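You operate a simulated robot arm through the tools that you are given. There is no shell and no other tool.

You are at the controls of a simulated robot arm. One attempt, no reset.

JOB
Tighten both bolts of the clamped handle with the red hex key, then release the clamp.
Fine: key back in its hole; handle into the yellow tray.

The check looks at the end state, three seconds after you hand in, the way a careful person would. Anything else that was tipped, shoved, dropped, spilled or broken makes it a failure.

ROBOT AND FRAMES
A 7-joint arm with a two-finger parallel gripper, fixed in place. Base frame: the origin is at the foot of the arm, x ahead of it, y to its left, z up; the work surface is at about z = 0.76. Readings come in m, degrees, newtons and seconds.
With the tool pointing down near the work surface it reaches from about 0.1 to 0.66 m from the base axis. Its first joint turns from -66.0 to 66.0 degrees. Payload 1.57 kg.
The tool frame sits at the grasp point between the pads (the TCP): z along the fingers, y along the line on which they close. The tips reach 0.03 m beyond it. The gripper opens to 0.08 m. The fingers are 0.017 m wide and 0.012 m thick; the gripper's body (0.04 by 0.082 m) begins 0.08 m behind the TCP.
Orientation is that of the tool frame in the base frame, as a unit quaternion [x, y, z, w]. With the fingers straight down and closing along the base's y, the tool's x points along the base's -x, its y along +y and its z along -z.

CONTROLS
- The arm moves only by the tool move_arm. Its argument "commands" is a list that holds one entry, the list of rows, each a list of 7 numbers: the shift along the base's x, y, z in m, then the turn, a rotation vector about the base's x, y, z in degrees, then the closure, from 0 (fully open) to 1 (shut). In form: [[[dx, dy, dz, wx, wy, wz, grip], ...]]. A call has 1 to 20 rows; each row is the pose to reach, as a shift and turn from the pose commanded when the call began. Each row takes 0.2 s and may step no farther than 0.05 m and 8.6 degrees from the row before; otherwise, or with a gripper value out of range, the whole call is refused. Where a pose cannot be reached the arm comes as near as it can. A force on the tool above 90 N (or 10 N above the force at the start of the call, whichever is more), or a blocked arm, ends the call early, and 0.2 s more pass. Each finger travels about 0.072 m/s and halts on what it meets, pressing with about 33 N; the grip force reading is that of the motor and also rises with nothing between the fingers. The clock runs only during rows and for 0.2 s after the last one: add rows that repeat a pose to give the fingers time. It gives the time, the measured TCP pose, the force on the tool (base axes), the opening and the grip force at its end, in the units of the frame above (readings bear some noise), with the torque about the TCP (base axes, N m) and any sound that the robot's microphone picked up.
- Cameras (640 x 400 px; columns grow to the right, rows downward): "scene" is fixed at [0.0475, 0.4259, 1.426]; the picture's right is [-0.84, -0.54, 0.00], its down [-0.30, 0.46, -0.84] and it looks along [0.45, -0.70, -0.55] (base axes); focal length 291 px, centre (320, 200). "wrist" rides on the gripper at [0.072, -0.007, -0.122] in the tool frame; the picture's right is [0.09, 1.00, 0.00], its down [-0.84, 0.08, -0.54] and it looks along [-0.54, 0.05, 0.84] (tool axes); focal length 238 px, centre (320, 200). There is no depth. A picture from a camera that has moved, and an enlarged one, comes with that camera's place and axes in the base frame and with its lens.
- get_image(camera): a new picture of that camera. No time passes.
- inspect(camera, box): a new picture of the part [left, top, right, bottom] of that camera's present view, enlarged. No time passes.
- hand_in(): hands the job in; it is judged then, once.

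Nothing tells you positions but the pictures and the camera data. Unless the task says otherwise, let go and move clear before handing in.

The tools are called after "Request:" by a JSON object that holds its "method" and its "body". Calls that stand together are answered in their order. move_arm: Moves the arm, as the interface text tells. Its arguments: {"type":"object","properties":{"commands":{"type":"array"}},"required":["commands"]} The other tools are called the same way: get_image (camera) takes a picture; inspect (camera, box) takes an enlarged picture of a part of a camera's view; hand_in () hands the job in.

At the start:

```text
time_s: 0.0
ee_pos: [0.3778, -0.0611, 1.1838]
tool_rot: [0.0, 1.0, 0.0, -0.001]
contact_force: [-0.2, 0.1, -0.1]
wrist_torque: [0.02, 0.02, 0.0]
opening: 0.0801
finger_force: 0.1
```

scene: 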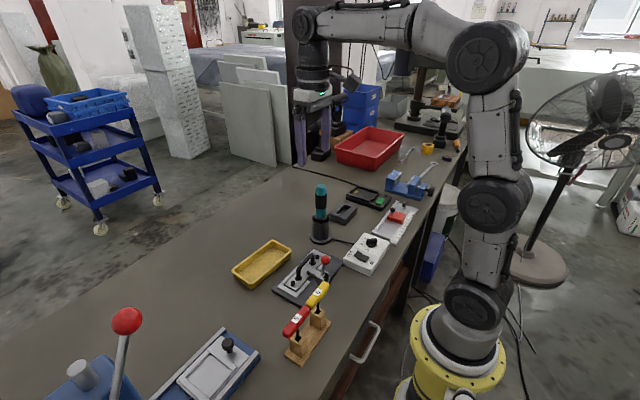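
wrist: 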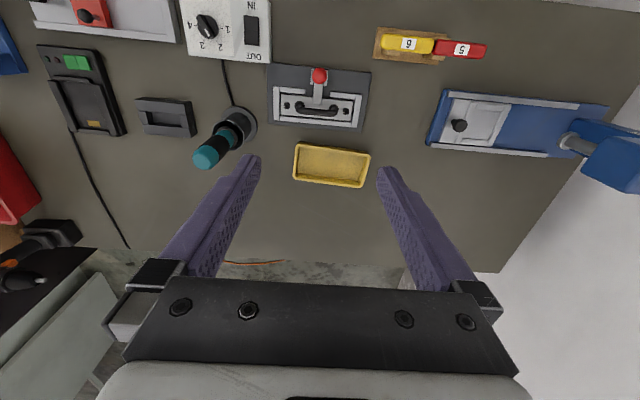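

I see a bench with a yellow tray, a clamp fixture with a red-knobbed lever holding a handle, a stand with red and yellow hex keys, and several other devices. I'll look closer before moving.

Request:
{"method": "inspect", "body": {"camera": "scene", "box": [220, 230, 380, 370]}}

Request:
{"method": "inspect", "body": {"camera": "wrist", "box": [240, 10, 500, 200]}}

```text
2.86 times, centred on (300, 300) of scene
camera zoom: at [0.0475, 0.4259, 1.426], right [-0.84, -0.54, 0.0], down [-0.3, 0.46, -0.84], along [0.45, -0.7, -0.55], focal length 832 px, centre (377, -86)
```

zoom: 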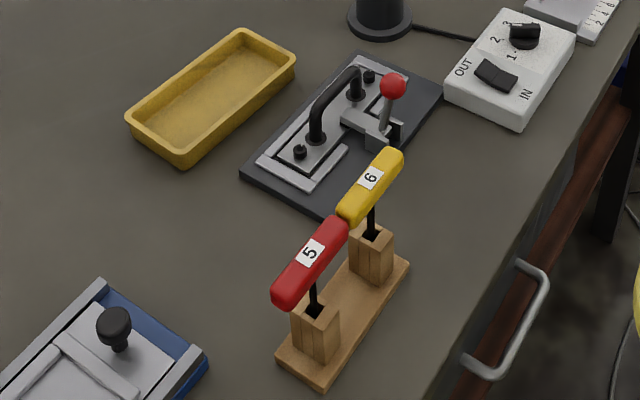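

```text
2.11 times, centred on (370, 105) of wrist
camera zoom: at [0.3047, -0.0689, 1.3062], right [-0.09, 1.0, 0.0], down [0.84, 0.08, 0.54], along [0.54, 0.05, -0.84], focal length 502 px, centre (215, 400)
```

zoom: 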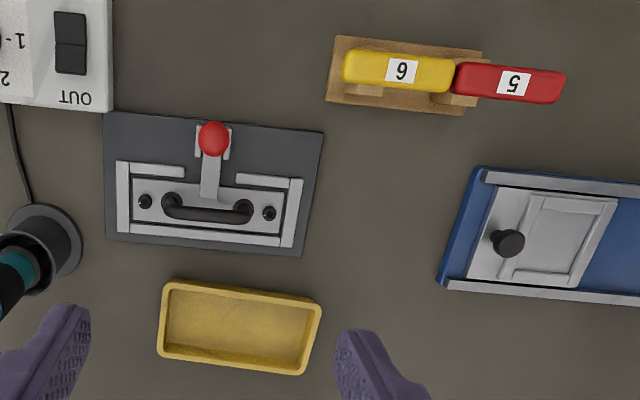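

I see the clamp fixture near (0.39, -0.065), the tray near (0.55, -0.02), and the red key (5) near (0.29, 0.15). I'll zoom in more and then lower the arm to look closer from above.

Request:
{"method": "inspect", "body": {"camera": "scene", "box": [270, 240, 350, 310]}}

Request:
{"method": "inspect", "body": {"camera": "scene", "box": [270, 275, 350, 370]}}

Request:
{"method": "move_arm", "body": {"commands": [[[-0.01, 0, -0.04, 0, 0, 0, 0], [-0.02, 0, -0.08, 0, 0, 0, 0], [-0.03, 0, -0.12, 0, 0, 0, 0], [-0.04, 0, -0.15, 0, 0, 0, 0], [-0.05, 0, -0.18, 0, 0, 0, 0], [-0.05, 0, -0.18, 0, 0, 0, 0]]]}}

Request:
{"method": "get_image", "body": {"camera": "wrist"}}

```text
5.71 times, centred on (310, 275) of scene
camera zoom: at [0.0475, 0.4259, 1.426], right [-0.84, -0.54, 0.0], down [-0.3, 0.46, -0.84], along [0.45, -0.7, -0.55], focal length 1663 px, centre (377, -229)
```

zoom: 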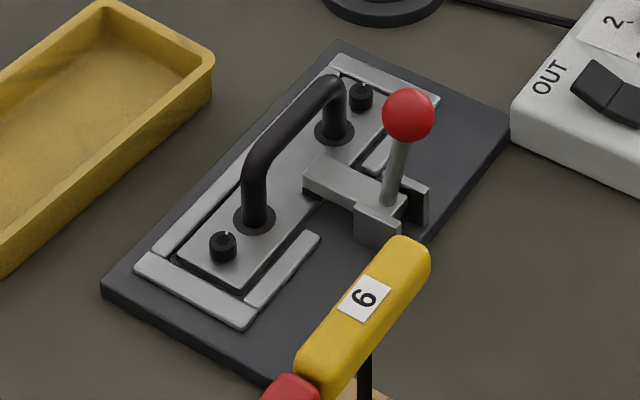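

```text
4.21 times, centred on (310, 322) of scene
camera zoom: at [0.0475, 0.4259, 1.426], right [-0.84, -0.54, 0.0], down [-0.3, 0.46, -0.84], along [0.45, -0.7, -0.55], focal length 1225 px, centre (362, -316)
```

zoom: 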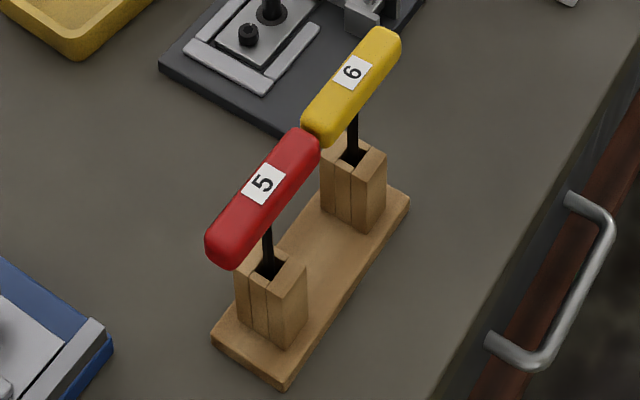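

```text
time_s: 1.4
ee_pos: [0.3275, -0.0588, 1.0036]
tool_rot: [-0.001, 1.0, 0.0, 0.0]
contact_force: [-0.4, 0.0, -1.1]
wrist_torque: [-0.03, -0.01, 0.03]
opening: 0.08
finger_force: 0.2
```

```text
taken
camera wrist: at [0.2557, -0.067, 1.1257], right [-0.09, 1.0, 0.0], down [0.84, 0.08, 0.54], along [0.54, 0.05, -0.84], focal length 238 px, centre (320, 200)
```

wrist: 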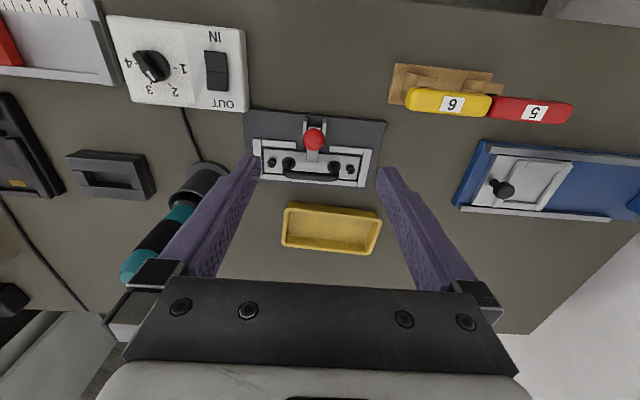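

The view is closer now: the handle plate sits in its fixture with a bolt at each end. I'll zoom on the clamp, the bolts, and the keys.

Request:
{"method": "inspect", "body": {"camera": "wrist", "box": [240, 100, 390, 200]}}

Request:
{"method": "inspect", "body": {"camera": "wrist", "box": [380, 50, 590, 150]}}

Request:
{"method": "inspect", "body": {"camera": "scene", "box": [288, 245, 338, 290]}}

```text
4.00 times, centred on (315, 150) of wrist
camera zoom: at [0.2557, -0.067, 1.1257], right [-0.09, 1.0, 0.0], down [0.84, 0.08, 0.54], along [0.54, 0.05, -0.84], focal length 953 px, centre (340, 400)
```

zoom: 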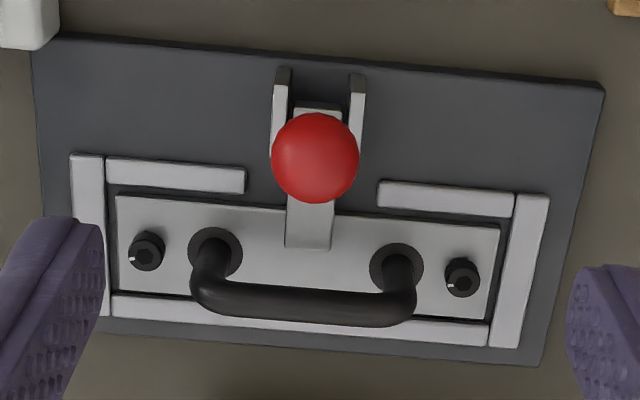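

```text
3.05 times, centred on (485, 100) of wrist
camera zoom: at [0.2557, -0.067, 1.1257], right [-0.09, 1.0, 0.0], down [0.84, 0.08, 0.54], along [0.54, 0.05, -0.84], focal length 726 px, centre (-183, 505)
```

zoom: 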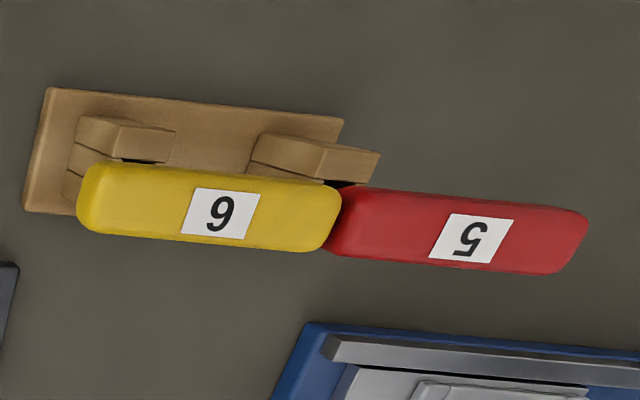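

```text
8.89 times, centred on (313, 268) of scene
camera zoom: at [0.0475, 0.4259, 1.426], right [-0.84, -0.54, 0.0], down [-0.3, 0.46, -0.84], along [0.45, -0.7, -0.55], focal length 2587 px, centre (382, -400)
```

zoom: 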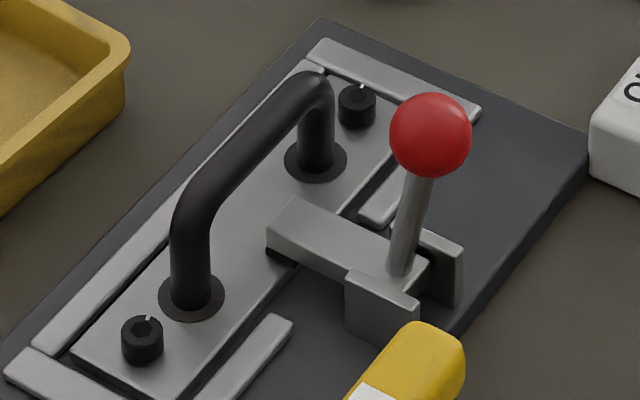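

Both bolts show hex sockets with white tick marks, at roughly (0.411, -0.003) and (0.411, -0.127). The red key's bar lies along y at about (0.288, 0.140), with its top near z 0.89. Next I go above the red key and turn the gripper +90° so the fingers can close across the bar.

Request:
{"method": "move_arm", "body": {"commands": [[[-0.004, 0.018, 0, 0, 0, 8.2, 0], [-0.008, 0.036, 0, 0, 0, 16.4, 0], [-0.012, 0.054, 0, 0, 0, 24.6, 0], [-0.016, 0.072, 0, 0, 0, 32.8, 0], [-0.02, 0.09, 0, 0, 0, 41.0, 0], [-0.024, 0.108, 0, 0, 0, 49.2, 0], [-0.028, 0.126, 0, 0, 0, 57.4, 0], [-0.032, 0.144, 0, 0, 0, 65.6, 0], [-0.036, 0.162, 0, 0, 0, 73.8, 0], [-0.039, 0.18, 0, 0, 0, 82, 0], [-0.0395, 0.199, 0, 0, 0, 90, 0], [-0.0395, 0.199, 0, 0, 0, 90, 0]]]}}

Request:
{"method": "get_image", "body": {"camera": "wrist"}}

Request:
{"method": "get_image", "body": {"camera": "scene"}}

```text
time_s: 4.0
ee_pos: [0.2872, 0.1367, 1.0035]
tool_rot: [0.708, -0.706, 0.0, 0.0]
contact_force: [0.1, -0.3, 0.8]
wrist_torque: [-0.01, -0.04, -0.03]
opening: 0.0802
finger_force: 0.1
```

```text
taken
camera wrist: at [0.2934, 0.0644, 1.1246], right [-1.0, -0.09, 0.0], down [-0.08, 0.84, 0.54], along [-0.05, 0.54, -0.84], focal length 238 px, centre (320, 200)
```

wrist: 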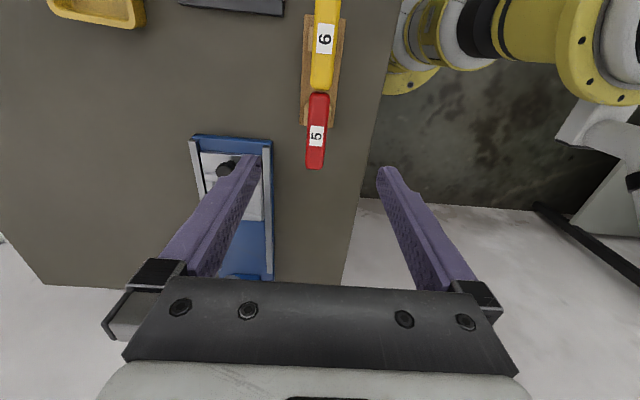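

```text
taken
```

scene: 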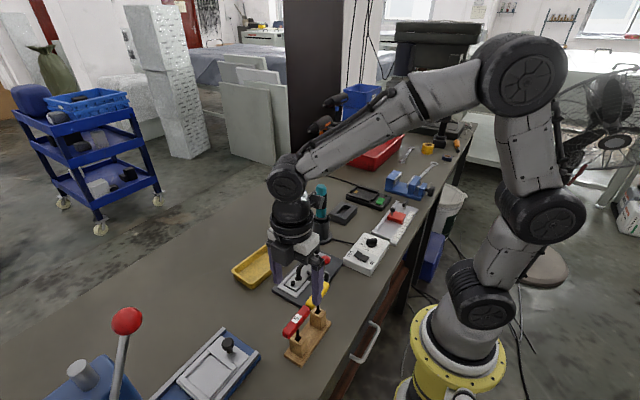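

The rotation was reached and the red key is in view just ahead of the TCP. I'll zoom to locate its bar and shaft precisely.

Request:
{"method": "inspect", "body": {"camera": "wrist", "box": [270, 70, 370, 180]}}

Request:
{"method": "inspect", "body": {"camera": "scene", "box": [270, 275, 350, 370]}}

```text
3.64 times, centred on (320, 125) of wrist
camera zoom: at [0.2934, 0.0644, 1.1246], right [-1.0, -0.09, 0.0], down [-0.08, 0.84, 0.54], along [-0.05, 0.54, -0.84], focal length 867 px, centre (320, 473)
```

zoom: 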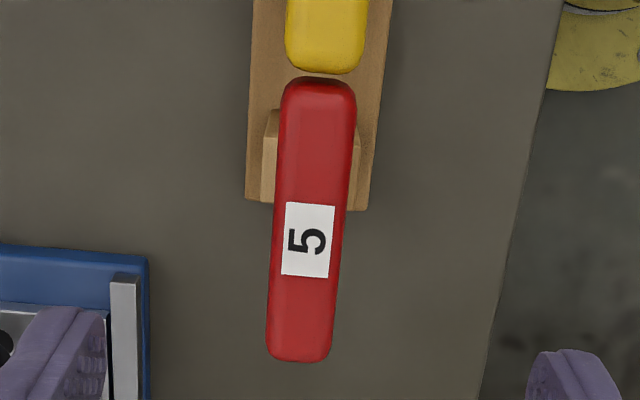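

```text
4.21 times, centred on (310, 322) of scene
camera zoom: at [0.0475, 0.4259, 1.426], right [-0.84, -0.54, 0.0], down [-0.3, 0.46, -0.84], along [0.45, -0.7, -0.55], focal length 1225 px, centre (362, -316)
```

zoom: 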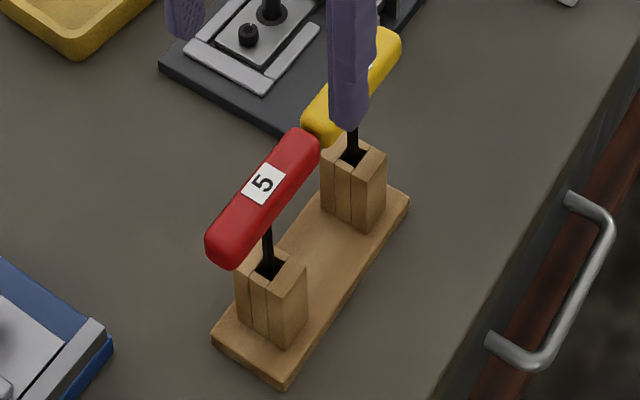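

The red bar is centred near (0.290, 0.139), with its top near z 0.892, about 20 mm wide and 78 mm long. I'll go partway down to check alignment before gripping.

Request:
{"method": "move_arm", "body": {"commands": [[[0.002, 0.002, -0.03, 0, 0, 0, 0], [0.003, 0.0025, -0.06, 0, 0, 0, 0], [0.003, 0.0025, -0.06, 0, 0, 0, 0]]]}}

Request:
{"method": "get_image", "body": {"camera": "wrist"}}

Request:
{"method": "inspect", "body": {"camera": "scene", "box": [250, 240, 370, 370]}}

```text
time_s: 4.8
ee_pos: [0.2916, 0.1398, 0.9426]
tool_rot: [0.707, -0.707, 0.0, 0.0]
contact_force: [0.0, -0.4, 0.3]
wrist_torque: [0.01, 0.0, 0.0]
opening: 0.0801
finger_force: 0.0
```

```text
taken
camera wrist: at [0.2968, 0.0672, 1.0644], right [-1.0, -0.09, 0.0], down [-0.08, 0.84, 0.54], along [-0.05, 0.54, -0.84], focal length 238 px, centre (320, 200)
```

wrist: 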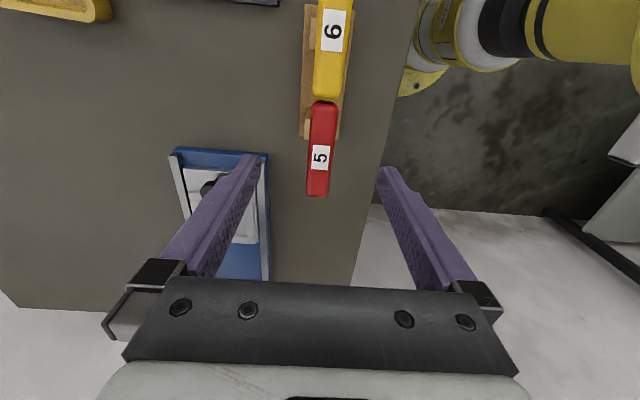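

```text
3.08 times, centred on (310, 305) of scene
camera zoom: at [0.0475, 0.4259, 1.426], right [-0.84, -0.54, 0.0], down [-0.3, 0.46, -0.84], along [0.45, -0.7, -0.55], focal length 896 px, centre (351, -123)
```

zoom: 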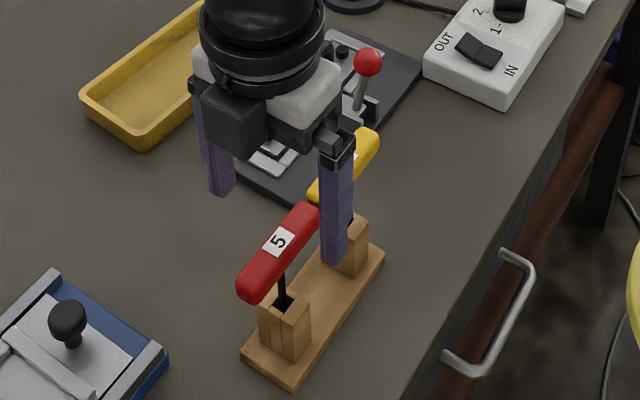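

The bar is centred between the fingers. I'll descend to the bar's mid-height and close.

Request:
{"method": "move_arm", "body": {"commands": [[[0, 0, -0.03, 0, 0, 0, 0], [0, 0, -0.06, 0, 0, 0, 0], [0, 0, -0.06, 0, 0, 0, 0.4], [0, 0, -0.06, 0, 0, 0, 0.7], [0, 0, -0.06, 0, 0, 0, 1], [0, 0, -0.06, 0, 0, 0, 1], [0, 0, -0.06, 0, 0, 0, 1]]]}}

Request:
{"method": "inspect", "body": {"camera": "scene", "box": [250, 240, 370, 370]}}

Request:
{"method": "get_image", "body": {"camera": "wrist"}}

```text
time_s: 6.4
ee_pos: [0.2913, 0.14, 0.8799]
tool_rot: [0.707, -0.707, -0.001, 0.0]
contact_force: [0.2, 0.0, 0.0]
wrist_torque: [-0.01, 0.04, -0.01]
opening: 0.0191
finger_force: 32.7
```

```text
3.08 times, centred on (310, 305) of scene
camera zoom: at [0.0475, 0.4259, 1.426], right [-0.84, -0.54, 0.0], down [-0.3, 0.46, -0.84], along [0.45, -0.7, -0.55], focal length 896 px, centre (351, -123)
```

zoom: 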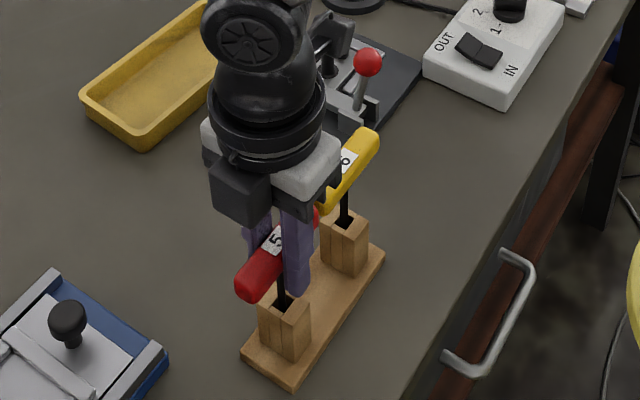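

```text
taken
camera wrist: at [0.2975, 0.0671, 1.0024], right [-1.0, -0.09, 0.0], down [-0.08, 0.84, 0.54], along [-0.05, 0.54, -0.84], focal length 238 px, centre (320, 200)
```

wrist: 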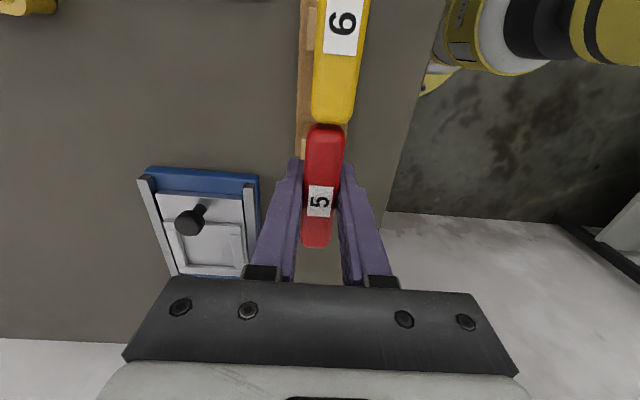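

The key is gripped (opening 19 mm). I'll lift it straight up out of the post.

Request:
{"method": "move_arm", "body": {"commands": [[[0, 0, 0.01, 0, 0, 0, 1], [0, 0, 0.02, 0, 0, 0, 1], [0, 0, 0.04, 0, 0, 0, 1], [0, 0, 0.06, 0, 0, 0, 1], [0, 0, 0.08, 0, 0, 0, 1], [0, 0, 0.1, 0, 0, 0, 1], [0, 0, 0.12, 0, 0, 0, 1], [0, 0, 0.12, 0, 0, 0, 1]]]}}

Request:
{"method": "inspect", "body": {"camera": "scene", "box": [250, 200, 370, 370]}}

Request:
{"method": "get_image", "body": {"camera": "wrist"}}

```text
time_s: 8.2
ee_pos: [0.289, 0.1398, 1.0027]
tool_rot: [-0.707, 0.707, 0.0, 0.001]
contact_force: [0.2, 0.1, -0.3]
wrist_torque: [-0.02, -0.01, 0.01]
opening: 0.0194
finger_force: 32.8
```

```text
2.35 times, centred on (310, 285) of scene
camera zoom: at [0.0475, 0.4259, 1.426], right [-0.84, -0.54, 0.0], down [-0.3, 0.46, -0.84], along [0.45, -0.7, -0.55], focal length 685 px, centre (344, 0)
```

zoom: 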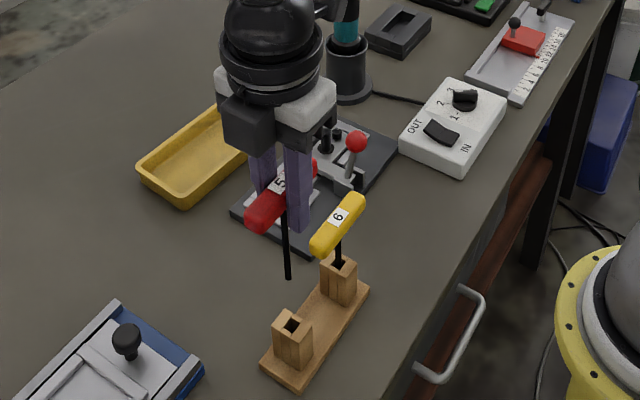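

```text
taken
camera wrist: at [0.2963, 0.0673, 1.1244], right [-1.0, -0.09, 0.0], down [-0.08, 0.84, 0.54], along [-0.05, 0.54, -0.84], focal length 238 px, centre (320, 200)
```

wrist: 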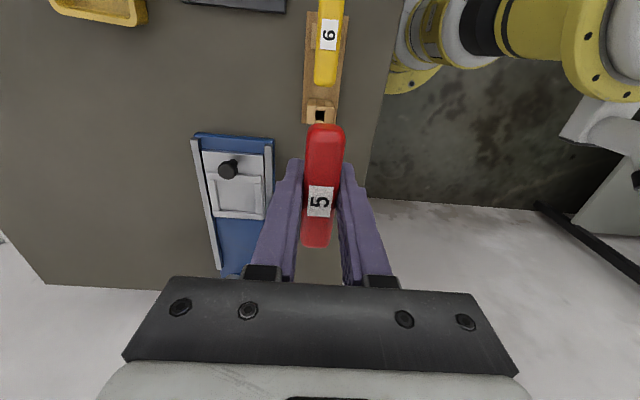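

The key came out cleanly; its tip hangs about 0.11 m below the TCP. I'll record the hole's position from here and look at the tip and bolts up close.

Request:
{"method": "inspect", "body": {"camera": "wrist", "box": [290, 80, 350, 130]}}

Request:
{"method": "inspect", "body": {"camera": "scene", "box": [285, 265, 325, 360]}}

Request:
{"method": "inspect", "body": {"camera": "scene", "box": [290, 270, 310, 285]}}

```text
8.00 times, centred on (320, 105) of wrist
camera zoom: at [0.2963, 0.0673, 1.1244], right [-1.0, -0.09, 0.0], down [-0.08, 0.84, 0.54], along [-0.05, 0.54, -0.84], focal length 1907 px, centre (320, 960)
```

zoom: 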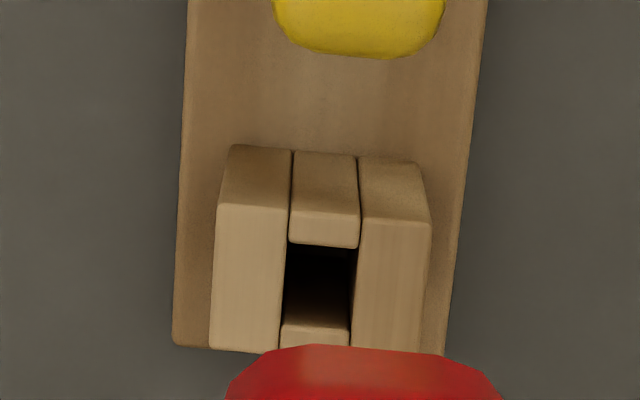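

```text
4.21 times, centred on (305, 312) of scene
camera zoom: at [0.0475, 0.4259, 1.426], right [-0.84, -0.54, 0.0], down [-0.3, 0.46, -0.84], along [0.45, -0.7, -0.55], focal length 1225 px, centre (383, -274)
```

zoom: 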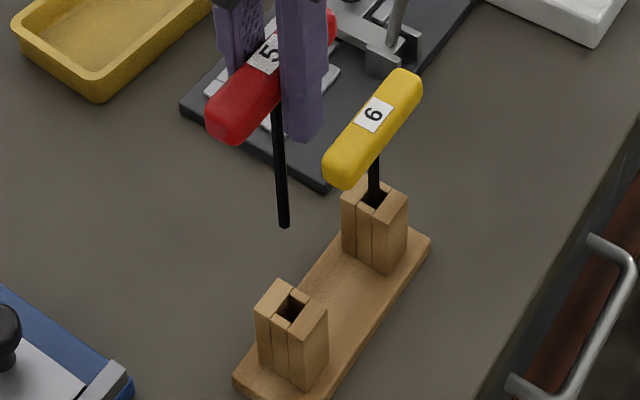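

```text
16.00 times, centred on (300, 278) of scene
camera zoom: at [0.0475, 0.4259, 1.426], right [-0.84, -0.54, 0.0], down [-0.3, 0.46, -0.84], along [0.45, -0.7, -0.55], focal length 4656 px, centre (640, -1040)
```

zoom: 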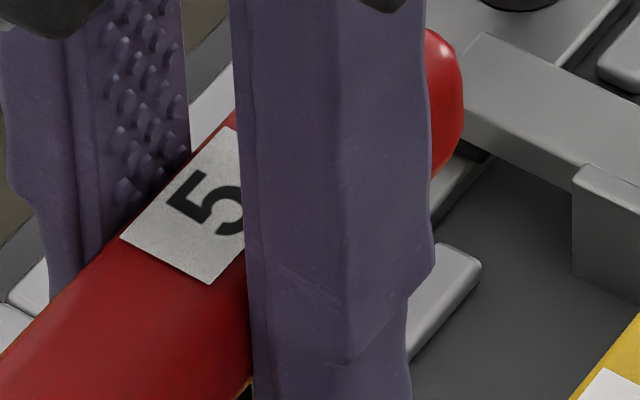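

The post's hole is about 11 mm square, centred near (0.2897, 0.1395), which matches the current TCP. Next I carry the key above bolt A near (0.4115, -0.003), staying well above the yellow key.

Request:
{"method": "move_arm", "body": {"commands": [[[0, 0, 0.04, 0, 0, 0, 1], [0.025, -0.02, 0.05, 0, 0, 0, 1], [0.055, -0.05, 0.05, 0, 0, 0, 1], [0.085, -0.08, 0.05, 0, 0, 0, 1], [0.11, -0.11, 0.05, 0, 0, 0, 1], [0.122, -0.1425, 0.03, 0, 0, 0, 1], [0.122, -0.1425, 0.01, 0, 0, 0, 1], [0.122, -0.1425, 0.01, 0, 0, 0, 1]]]}}

Request:
{"method": "get_image", "body": {"camera": "wrist"}}

Request:
{"method": "inspect", "body": {"camera": "scene", "box": [260, 200, 360, 310]}}

```text
time_s: 10.0
ee_pos: [0.4154, -0.0052, 1.0164]
tool_rot: [0.707, -0.707, 0.0, 0.001]
contact_force: [0.5, -0.4, 0.2]
wrist_torque: [-0.01, 0.02, 0.0]
opening: 0.0194
finger_force: 32.9
```

```text
taken
camera wrist: at [0.4215, -0.078, 1.1381], right [-1.0, -0.09, 0.0], down [-0.08, 0.84, 0.54], along [-0.05, 0.54, -0.84], focal length 238 px, centre (320, 200)
```

wrist: 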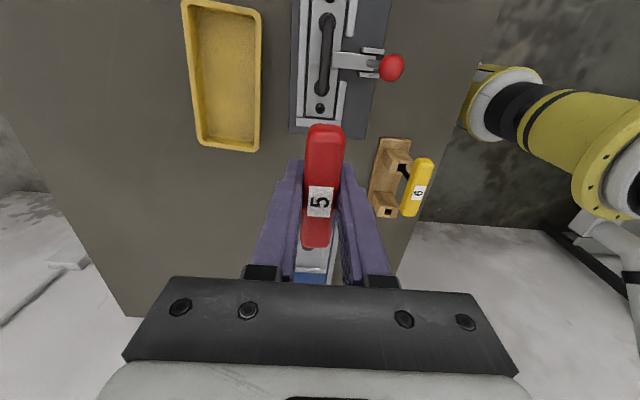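

```text
3.64 times, centred on (310, 255) of scene
camera zoom: at [0.0475, 0.4259, 1.426], right [-0.84, -0.54, 0.0], down [-0.3, 0.46, -0.84], along [0.45, -0.7, -0.55], focal length 1058 px, centre (356, 0)
```

zoom: 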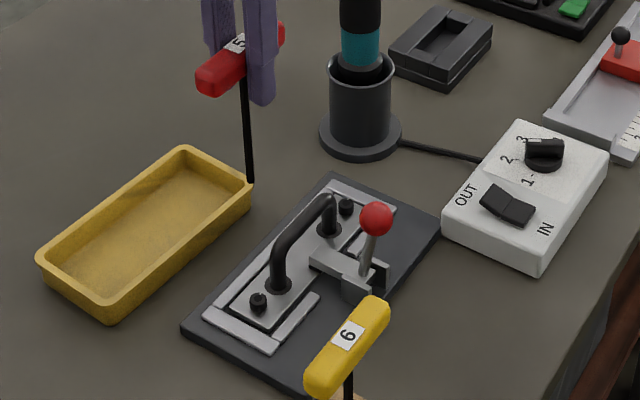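

The key is hovering over bolt A. I'll zoom the wrist view on the bolts to fix their offsets.

Request:
{"method": "inspect", "body": {"camera": "wrist", "box": [285, 70, 365, 130]}}

Request:
{"method": "inspect", "body": {"camera": "wrist", "box": [285, 0, 365, 60]}}

Request:
{"method": "inspect", "body": {"camera": "scene", "box": [315, 245, 365, 290]}}

```text
6.67 times, centred on (325, 100) of wrist
camera zoom: at [0.4215, -0.078, 1.1381], right [-1.0, -0.09, 0.0], down [-0.08, 0.84, 0.54], along [-0.05, 0.54, -0.84], focal length 1589 px, centre (287, 867)
```

zoom: 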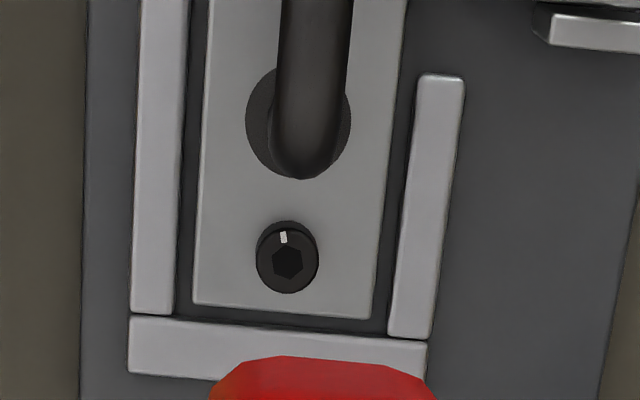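

```text
6.67 times, centred on (325, 30) of wrist
camera zoom: at [0.4215, -0.078, 1.1381], right [-1.0, -0.09, 0.0], down [-0.08, 0.84, 0.54], along [-0.05, 0.54, -0.84], focal length 1589 px, centre (287, 1333)
```

zoom: 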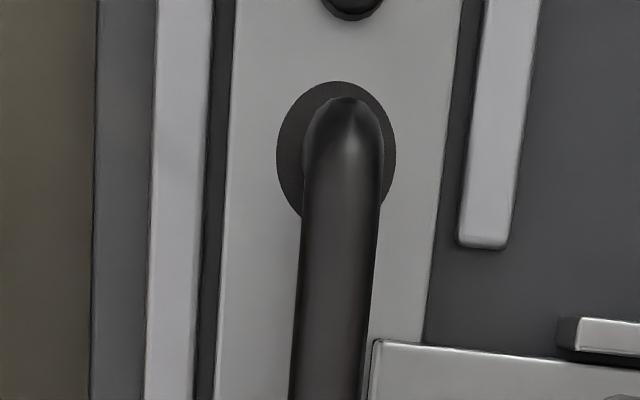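

```text
8.89 times, centred on (340, 268) of scene
camera zoom: at [0.0475, 0.4259, 1.426], right [-0.84, -0.54, 0.0], down [-0.3, 0.46, -0.84], along [0.45, -0.7, -0.55], focal length 2587 px, centre (142, -400)
```

zoom: 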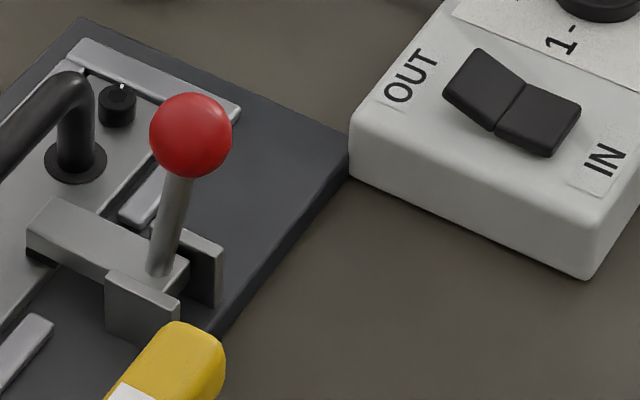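

Request:
{"method": "inspect", "body": {"camera": "wrist", "box": [314, 102, 326, 116]}}

Request:
{"method": "inspect", "body": {"camera": "scene", "box": [288, 228, 298, 255]}}

```text
16.00 times, centred on (320, 109) of wrist
camera zoom: at [0.4215, -0.078, 1.1381], right [-1.0, -0.09, 0.0], down [-0.08, 0.84, 0.54], along [-0.05, 0.54, -0.84], focal length 3814 px, centre (320, 1656)
```

zoom: 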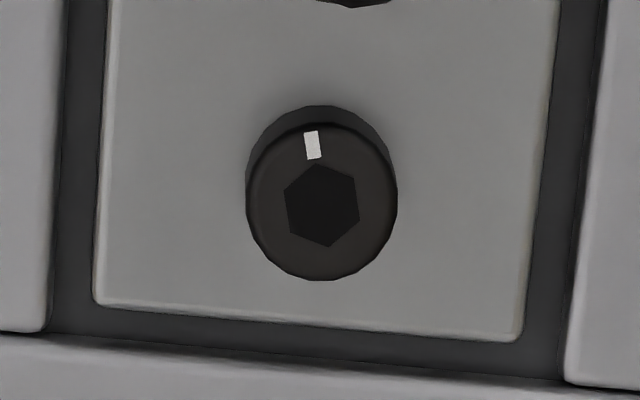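

```text
14.81 times, centred on (293, 242) of scene
camera zoom: at [0.0475, 0.4259, 1.426], right [-0.84, -0.54, 0.0], down [-0.3, 0.46, -0.84], along [0.45, -0.7, -0.55], focal length 4311 px, centre (720, -415)
```

zoom: 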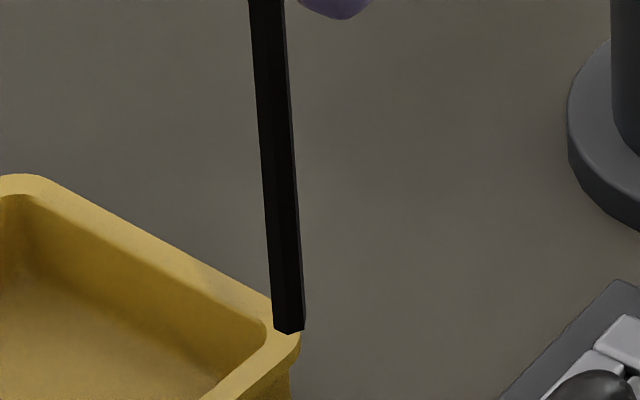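

Request:
{"method": "inspect", "body": {"camera": "scene", "box": [291, 248, 296, 252]}}

Request:
{"method": "inspect", "body": {"camera": "scene", "box": [290, 240, 295, 244]}}

```text
16.00 times, centred on (294, 250) of scene
camera zoom: at [0.0475, 0.4259, 1.426], right [-0.84, -0.54, 0.0], down [-0.3, 0.46, -0.84], along [0.45, -0.7, -0.55], focal length 4656 px, centre (744, -600)
```

zoom: 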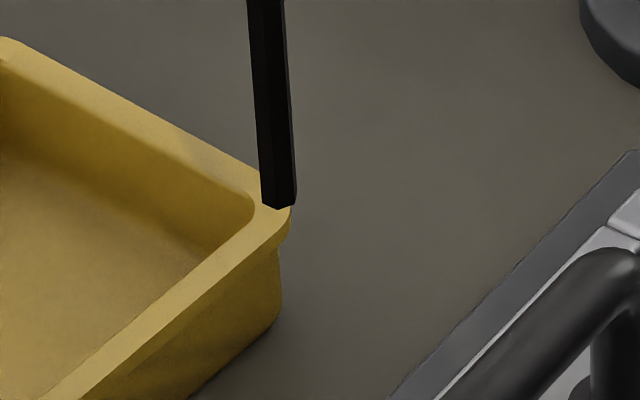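

```text
16.00 times, centred on (292, 242) of scene
camera zoom: at [0.0475, 0.4259, 1.426], right [-0.84, -0.54, 0.0], down [-0.3, 0.46, -0.84], along [0.45, -0.7, -0.55], focal length 4656 px, centre (760, -472)
```

zoom: 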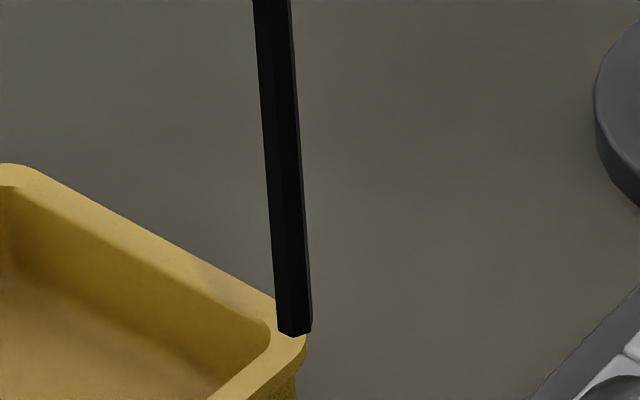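

I can see bolt A's socket clearly: one hex corner lines up with the tick, pointing at about -75° in the base frame. To learn the key's own hex orientation I'll bring it nearer the scene camera.

Request:
{"method": "move_arm", "body": {"commands": [[[-0.018, 0.026, 0.03, 0, 0, 0, 1], [-0.036, 0.052, 0.055, 0, 0, 0, 1], [-0.054, 0.078, 0.08, 0, 0, 0, 1], [-0.072, 0.104, 0.105, 0, 0, 0, 1], [-0.09, 0.13, 0.13, 0, 0, 0, 1], [-0.108, 0.156, 0.155, 0, 0, 0, 1], [-0.126, 0.182, 0.18, 0, 0, 0, 1], [-0.144, 0.208, 0.2, 0, 0, 0, 1], [-0.155, 0.226, 0.2, 0, 0, 0, 1], [-0.155, 0.226, 0.2, 0, 0, 0, 1]]]}}

Request:
{"method": "get_image", "body": {"camera": "scene"}}

```text
time_s: 12.2
ee_pos: [0.2577, 0.2243, 1.214]
tool_rot: [0.707, -0.707, 0.0, 0.0]
contact_force: [0.8, 0.1, -1.7]
wrist_torque: [0.0, 0.02, 0.0]
opening: 0.0196
finger_force: 32.5
```

```text
taken
```

scene: 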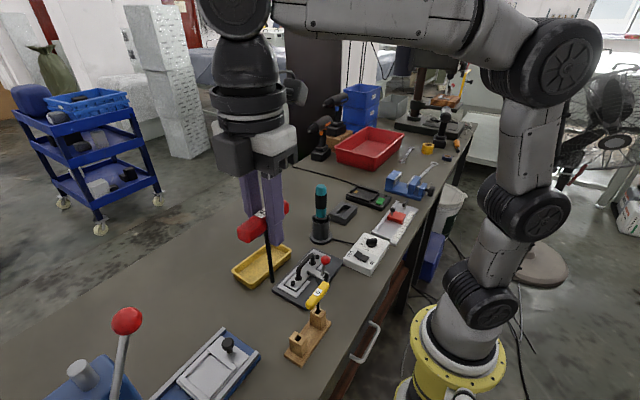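

Request:
{"method": "inspect", "body": {"camera": "scene", "box": [266, 272, 280, 284]}}

Request:
{"method": "inspect", "body": {"camera": "scene", "box": [235, 200, 305, 290]}}

```text
16.00 times, centred on (273, 278) of scene
camera zoom: at [0.0475, 0.4259, 1.426], right [-0.84, -0.54, 0.0], down [-0.3, 0.46, -0.84], along [0.45, -0.7, -0.55], focal length 4656 px, centre (1072, -1048)
```

zoom: 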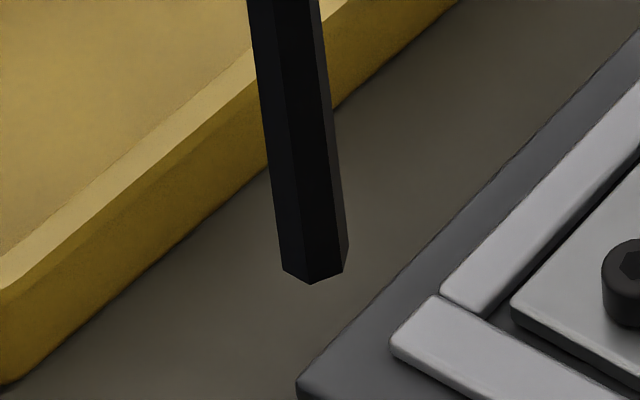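

```text
4.44 times, centred on (270, 245) of scene
camera zoom: at [0.0475, 0.4259, 1.426], right [-0.84, -0.54, 0.0], down [-0.3, 0.46, -0.84], along [0.45, -0.7, -0.55], focal length 1293 px, centre (542, 0)
```

zoom: 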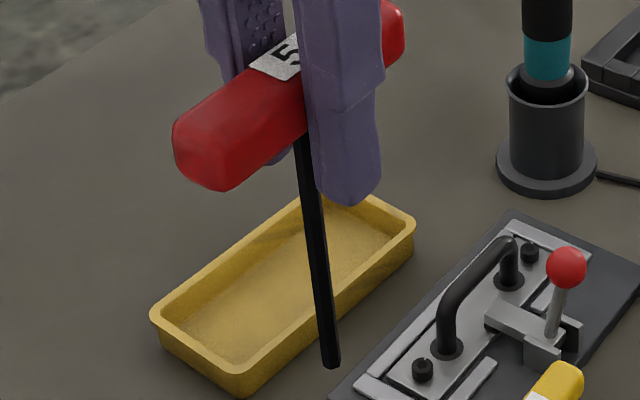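

The key's hex corners point along ±x (perpendicular to the bar), and its tip is centred under the TCP. Bolt A's socket sits at -15° relative to that, so I'll go back over bolt A with the tool turned -15°.

Request:
{"method": "move_arm", "body": {"commands": [[[0.018, -0.026, -0.02, 0, 0, 0, 1], [0.036, -0.052, -0.045, 0, 0, -2, 1], [0.054, -0.078, -0.07, 0, 0, -4, 1], [0.072, -0.104, -0.095, 0, 0, -6, 1], [0.09, -0.13, -0.12, 0, 0, -8, 1], [0.108, -0.156, -0.145, 0, 0, -10, 1], [0.126, -0.182, -0.165, 0, 0, -12, 1], [0.144, -0.208, -0.185, 0, 0, -14, 1], [0.155, -0.224, -0.2, 0, 0, -15, 1], [0.155, -0.224, -0.2, 0, 0, -15, 1], [0.155, -0.224, -0.2, 0, 0, -15, 1]]]}}

Request:
{"method": "get_image", "body": {"camera": "wrist"}}

Request:
{"method": "inspect", "body": {"camera": "wrist", "box": [314, 102, 326, 116]}}

Request:
{"method": "inspect", "body": {"camera": "scene", "box": [270, 230, 350, 300]}}

```text
time_s: 14.6
ee_pos: [0.4116, -0.0023, 1.0132]
tool_rot: [-0.609, 0.794, 0.0, 0.0]
contact_force: [0.7, -0.1, -0.3]
wrist_torque: [0.01, -0.03, -0.01]
opening: 0.0191
finger_force: 32.9
```

```text
taken
camera wrist: at [0.3989, -0.0744, 1.1357], right [-0.99, 0.17, 0.0], down [0.14, 0.83, 0.54], along [0.09, 0.53, -0.84], focal length 238 px, centre (320, 200)
```

wrist: 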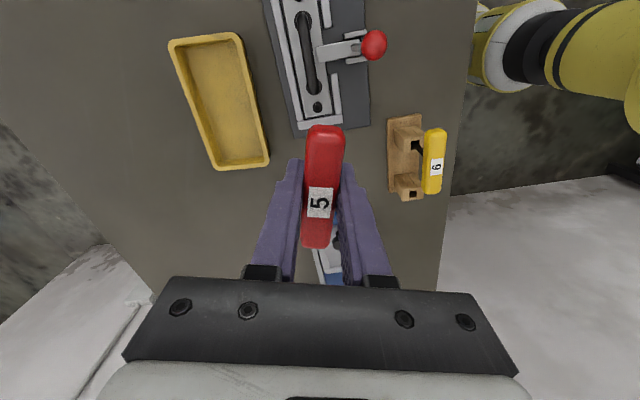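

```text
16.00 times, centred on (320, 109) of wrist
camera zoom: at [0.3989, -0.0744, 1.1357], right [-0.99, 0.17, 0.0], down [0.14, 0.83, 0.54], along [0.09, 0.53, -0.84], focal length 3814 px, centre (320, 1656)
```

zoom: 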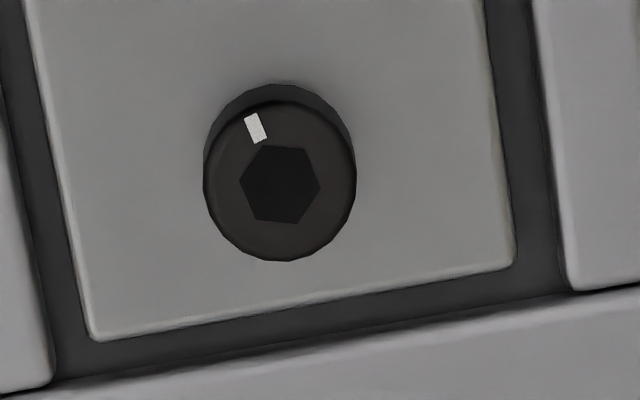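

```text
5.71 times, centred on (310, 265) of scene
camera zoom: at [0.0475, 0.4259, 1.426], right [-0.84, -0.54, 0.0], down [-0.3, 0.46, -0.84], along [0.45, -0.7, -0.55], focal length 1663 px, centre (377, -171)
```

zoom: 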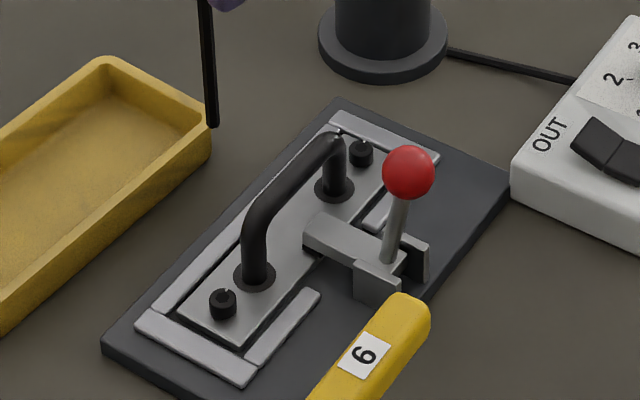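

Request:
{"method": "inspect", "body": {"camera": "scene", "box": [289, 264, 300, 276]}}

Request:
{"method": "inspect", "body": {"camera": "scene", "box": [312, 240, 325, 252]}}

Request:
{"method": "inspect", "body": {"camera": "scene", "box": [284, 246, 297, 258]}}

```text
16.00 times, centred on (294, 270) of scene
camera zoom: at [0.0475, 0.4259, 1.426], right [-0.84, -0.54, 0.0], down [-0.3, 0.46, -0.84], along [0.45, -0.7, -0.55], focal length 4656 px, centre (728, -920)
```

zoom: 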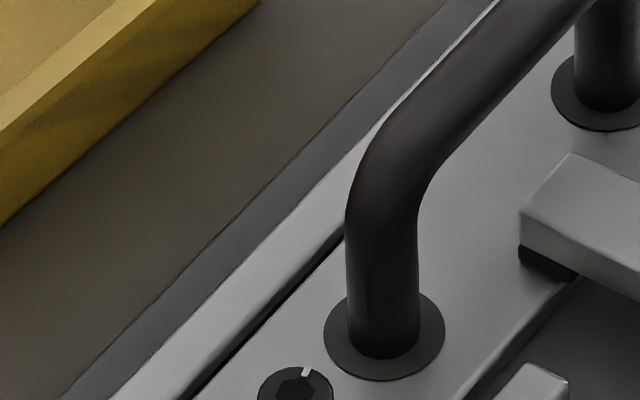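

```text
16.00 times, centred on (318, 246) of scene
camera zoom: at [0.0475, 0.4259, 1.426], right [-0.84, -0.54, 0.0], down [-0.3, 0.46, -0.84], along [0.45, -0.7, -0.55], focal length 4656 px, centre (344, -536)
```

zoom: 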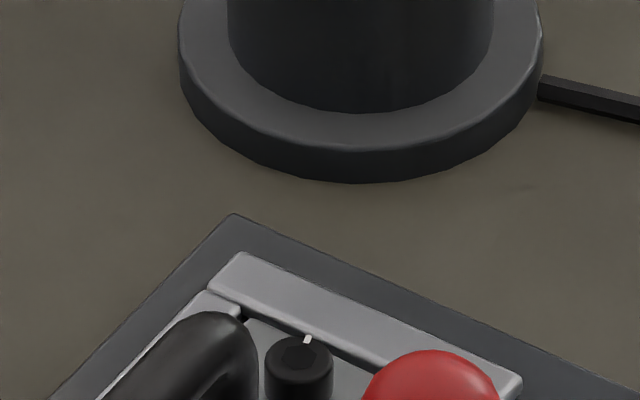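

```text
16.00 times, centred on (290, 252) of scene
camera zoom: at [0.0475, 0.4259, 1.426], right [-0.84, -0.54, 0.0], down [-0.3, 0.46, -0.84], along [0.45, -0.7, -0.55], focal length 4656 px, centre (792, -632)
```

zoom: 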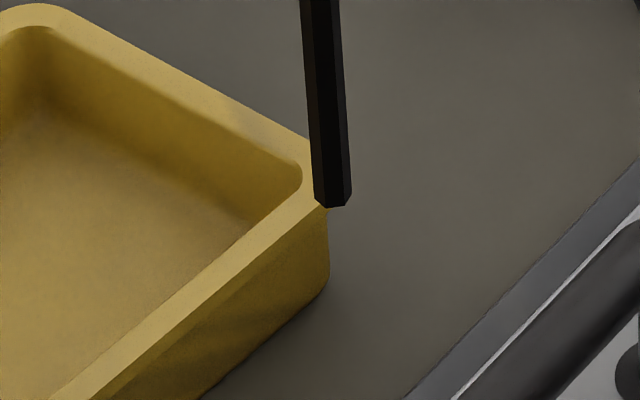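

Bolt tops come out at z ≈ 0.784, A at (0.414, -0.004) and B at (0.4137, -0.1285). The key tip is about 0.113 m below the TCP. I'll shift by (+4, -1) mm and lower until the tip is about 8 mm above bolt A, then compare the tip and socket.

Request:
{"method": "move_arm", "body": {"commands": [[[0.0039, -0.0007, -0.03, 0, 0, 0, 1], [0.0039, -0.0007, -0.06, 0, 0, 0, 1], [0.0039, -0.0007, -0.085, 0, 0, 0, 1], [0.0039, -0.0007, -0.1045, 0, 0, 0, 1], [0.0039, -0.0007, -0.1045, 0, 0, 0, 1]]]}}

Request:
{"method": "inspect", "body": {"camera": "scene", "box": [289, 272, 302, 284]}}

Request:
{"method": "get_image", "body": {"camera": "wrist"}}

```text
time_s: 15.8
ee_pos: [0.416, 0.0002, 0.9094]
tool_rot: [-0.608, 0.794, 0.001, 0.0]
contact_force: [0.4, -0.1, -0.6]
wrist_torque: [0.01, -0.01, 0.01]
opening: 0.0193
finger_force: 32.5
```

```text
16.00 times, centred on (296, 278) of scene
camera zoom: at [0.0475, 0.4259, 1.426], right [-0.84, -0.54, 0.0], down [-0.3, 0.46, -0.84], along [0.45, -0.7, -0.55], focal length 4656 px, centre (712, -1048)
```

zoom: 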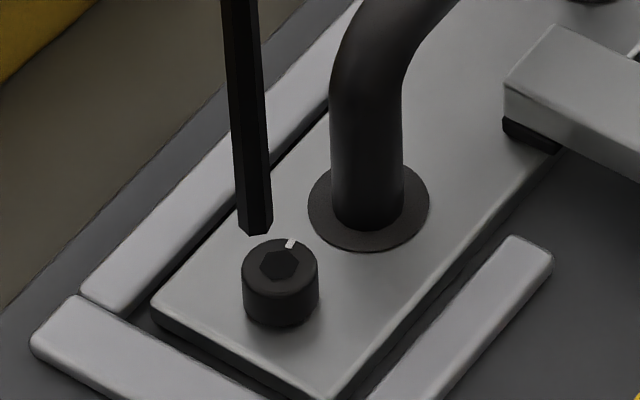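

```text
taken
camera wrist: at [0.4036, -0.0722, 1.0311], right [-0.99, 0.17, 0.0], down [0.14, 0.83, 0.54], along [0.09, 0.53, -0.84], focal length 238 px, centre (320, 200)
```

wrist: 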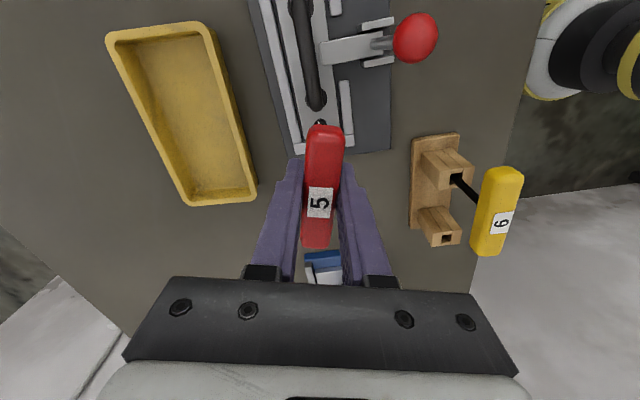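

The tip sits about 12 mm above the bolt head and is roughly (+1, +3.5) mm off. I'll correct that and lower 8 mm.

Request:
{"method": "move_arm", "body": {"commands": [[[-0.0012, -0.0035, -0.004, 0, 0, 0, 1], [-0.0012, -0.0035, -0.008, 0, 0, 0, 1], [-0.0012, -0.0035, -0.008, 0, 0, 0, 1]]]}}

Request:
{"method": "inspect", "body": {"camera": "scene", "box": [289, 272, 302, 284]}}

Request:
{"method": "inspect", "body": {"camera": "wrist", "box": [290, 60, 390, 160]}}

```text
time_s: 16.6
ee_pos: [0.4155, -0.0033, 0.9014]
tool_rot: [-0.609, 0.793, 0.0, 0.001]
contact_force: [0.1, -0.8, -0.6]
wrist_torque: [0.0, 0.0, 0.0]
opening: 0.0191
finger_force: 33.3
```

```text
16.00 times, centred on (296, 278) of scene
camera zoom: at [0.0475, 0.4259, 1.426], right [-0.84, -0.54, 0.0], down [-0.3, 0.46, -0.84], along [0.45, -0.7, -0.55], focal length 4656 px, centre (712, -1048)
```

zoom: 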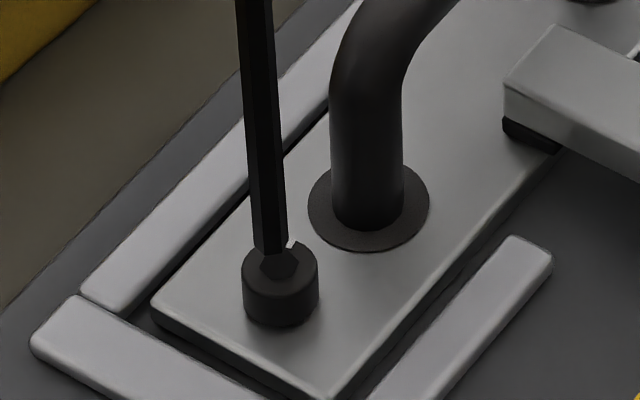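

```text
4.00 times, centred on (340, 110) of wrist
camera zoom: at [0.4034, -0.0757, 1.023], right [-0.99, 0.17, 0.0], down [0.14, 0.83, 0.54], along [0.09, 0.53, -0.84], focal length 953 px, centre (240, 560)
```

zoom: 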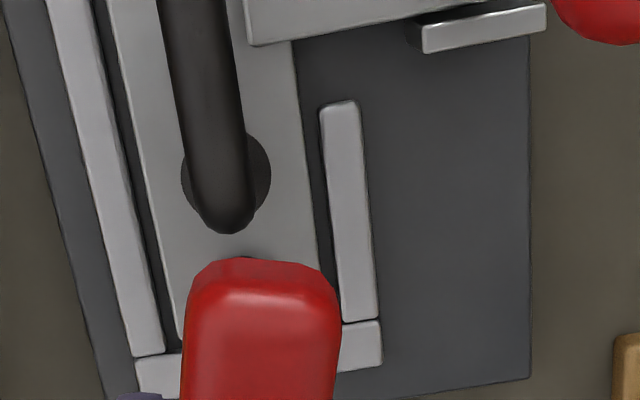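

The tip is about 4 mm above the head and 1 to 1.5 mm off in x. I'll correct by -1.1 mm and lower 3 mm.

Request:
{"method": "move_arm", "body": {"commands": [[[-0.0011, -0.0003, 0, 0, 0, 0, 1], [-0.0011, -0.0003, -0.0015, 0, 0, 0, 1], [-0.0011, -0.0003, -0.003, 0, 0, 0, 1], [-0.0011, -0.0003, -0.003, 0, 0, 0, 1]]]}}

Request:
{"method": "inspect", "body": {"camera": "scene", "box": [289, 272, 302, 284]}}

```text
time_s: 17.6
ee_pos: [0.413, -0.0056, 0.8994]
tool_rot: [-0.609, 0.793, 0.0, 0.0]
contact_force: [-0.5, 0.4, -0.7]
wrist_torque: [-0.02, -0.01, 0.03]
opening: 0.0193
finger_force: 33.3
```

```text
16.00 times, centred on (296, 278) of scene
camera zoom: at [0.0475, 0.4259, 1.426], right [-0.84, -0.54, 0.0], down [-0.3, 0.46, -0.84], along [0.45, -0.7, -0.55], focal length 4656 px, centre (712, -1048)
```

zoom: 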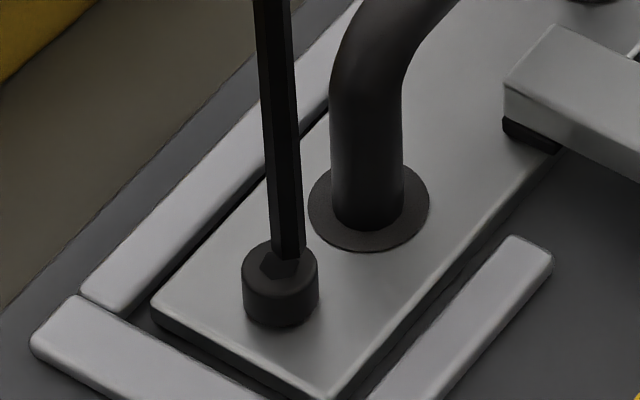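

Request:
{"method": "inspect", "body": {"camera": "wrist", "box": [290, 60, 390, 160]}}

Request:
{"method": "move_arm", "body": {"commands": [[[0, 0, 0, 0, 0, 0, 1], [0, 0, 0, 0, 0, 0, 1]]]}}

Request:
{"method": "inspect", "body": {"camera": "scene", "box": [289, 272, 302, 284]}}

Request:
{"method": "inspect", "body": {"camera": "wrist", "box": [290, 60, 390, 160]}}

```text
4.00 times, centred on (340, 110) of wrist
camera zoom: at [0.4013, -0.0778, 1.0212], right [-0.99, 0.17, 0.0], down [0.14, 0.83, 0.54], along [0.09, 0.53, -0.84], focal length 953 px, centre (240, 560)
```

zoom: 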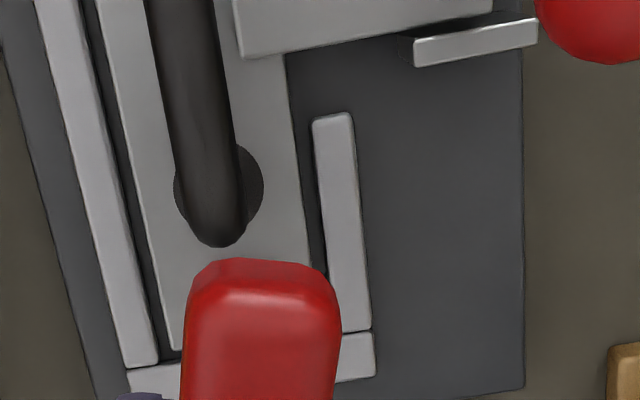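

```text
time_s: 18.2
ee_pos: [0.4134, -0.0064, 0.8997]
tool_rot: [-0.608, 0.794, 0.0, 0.0]
contact_force: [0.7, -0.4, -0.8]
wrist_torque: [0.0, 0.0, -0.03]
opening: 0.0195
finger_force: 32.8
```

```text
16.00 times, centred on (296, 278) of scene
camera zoom: at [0.0475, 0.4259, 1.426], right [-0.84, -0.54, 0.0], down [-0.3, 0.46, -0.84], along [0.45, -0.7, -0.55], focal length 4656 px, centre (712, -1048)
```

zoom: 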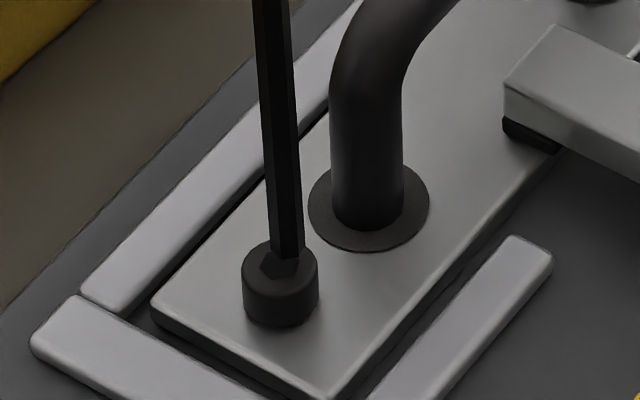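

```text
4.00 times, centred on (340, 110) of wrist
camera zoom: at [0.4014, -0.0777, 1.0213], right [-0.99, 0.17, 0.0], down [0.14, 0.83, 0.54], along [0.09, 0.53, -0.84], focal length 953 px, centre (240, 560)
```

zoom: 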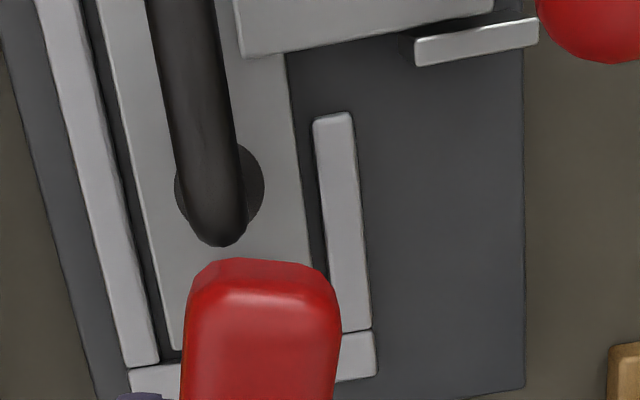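

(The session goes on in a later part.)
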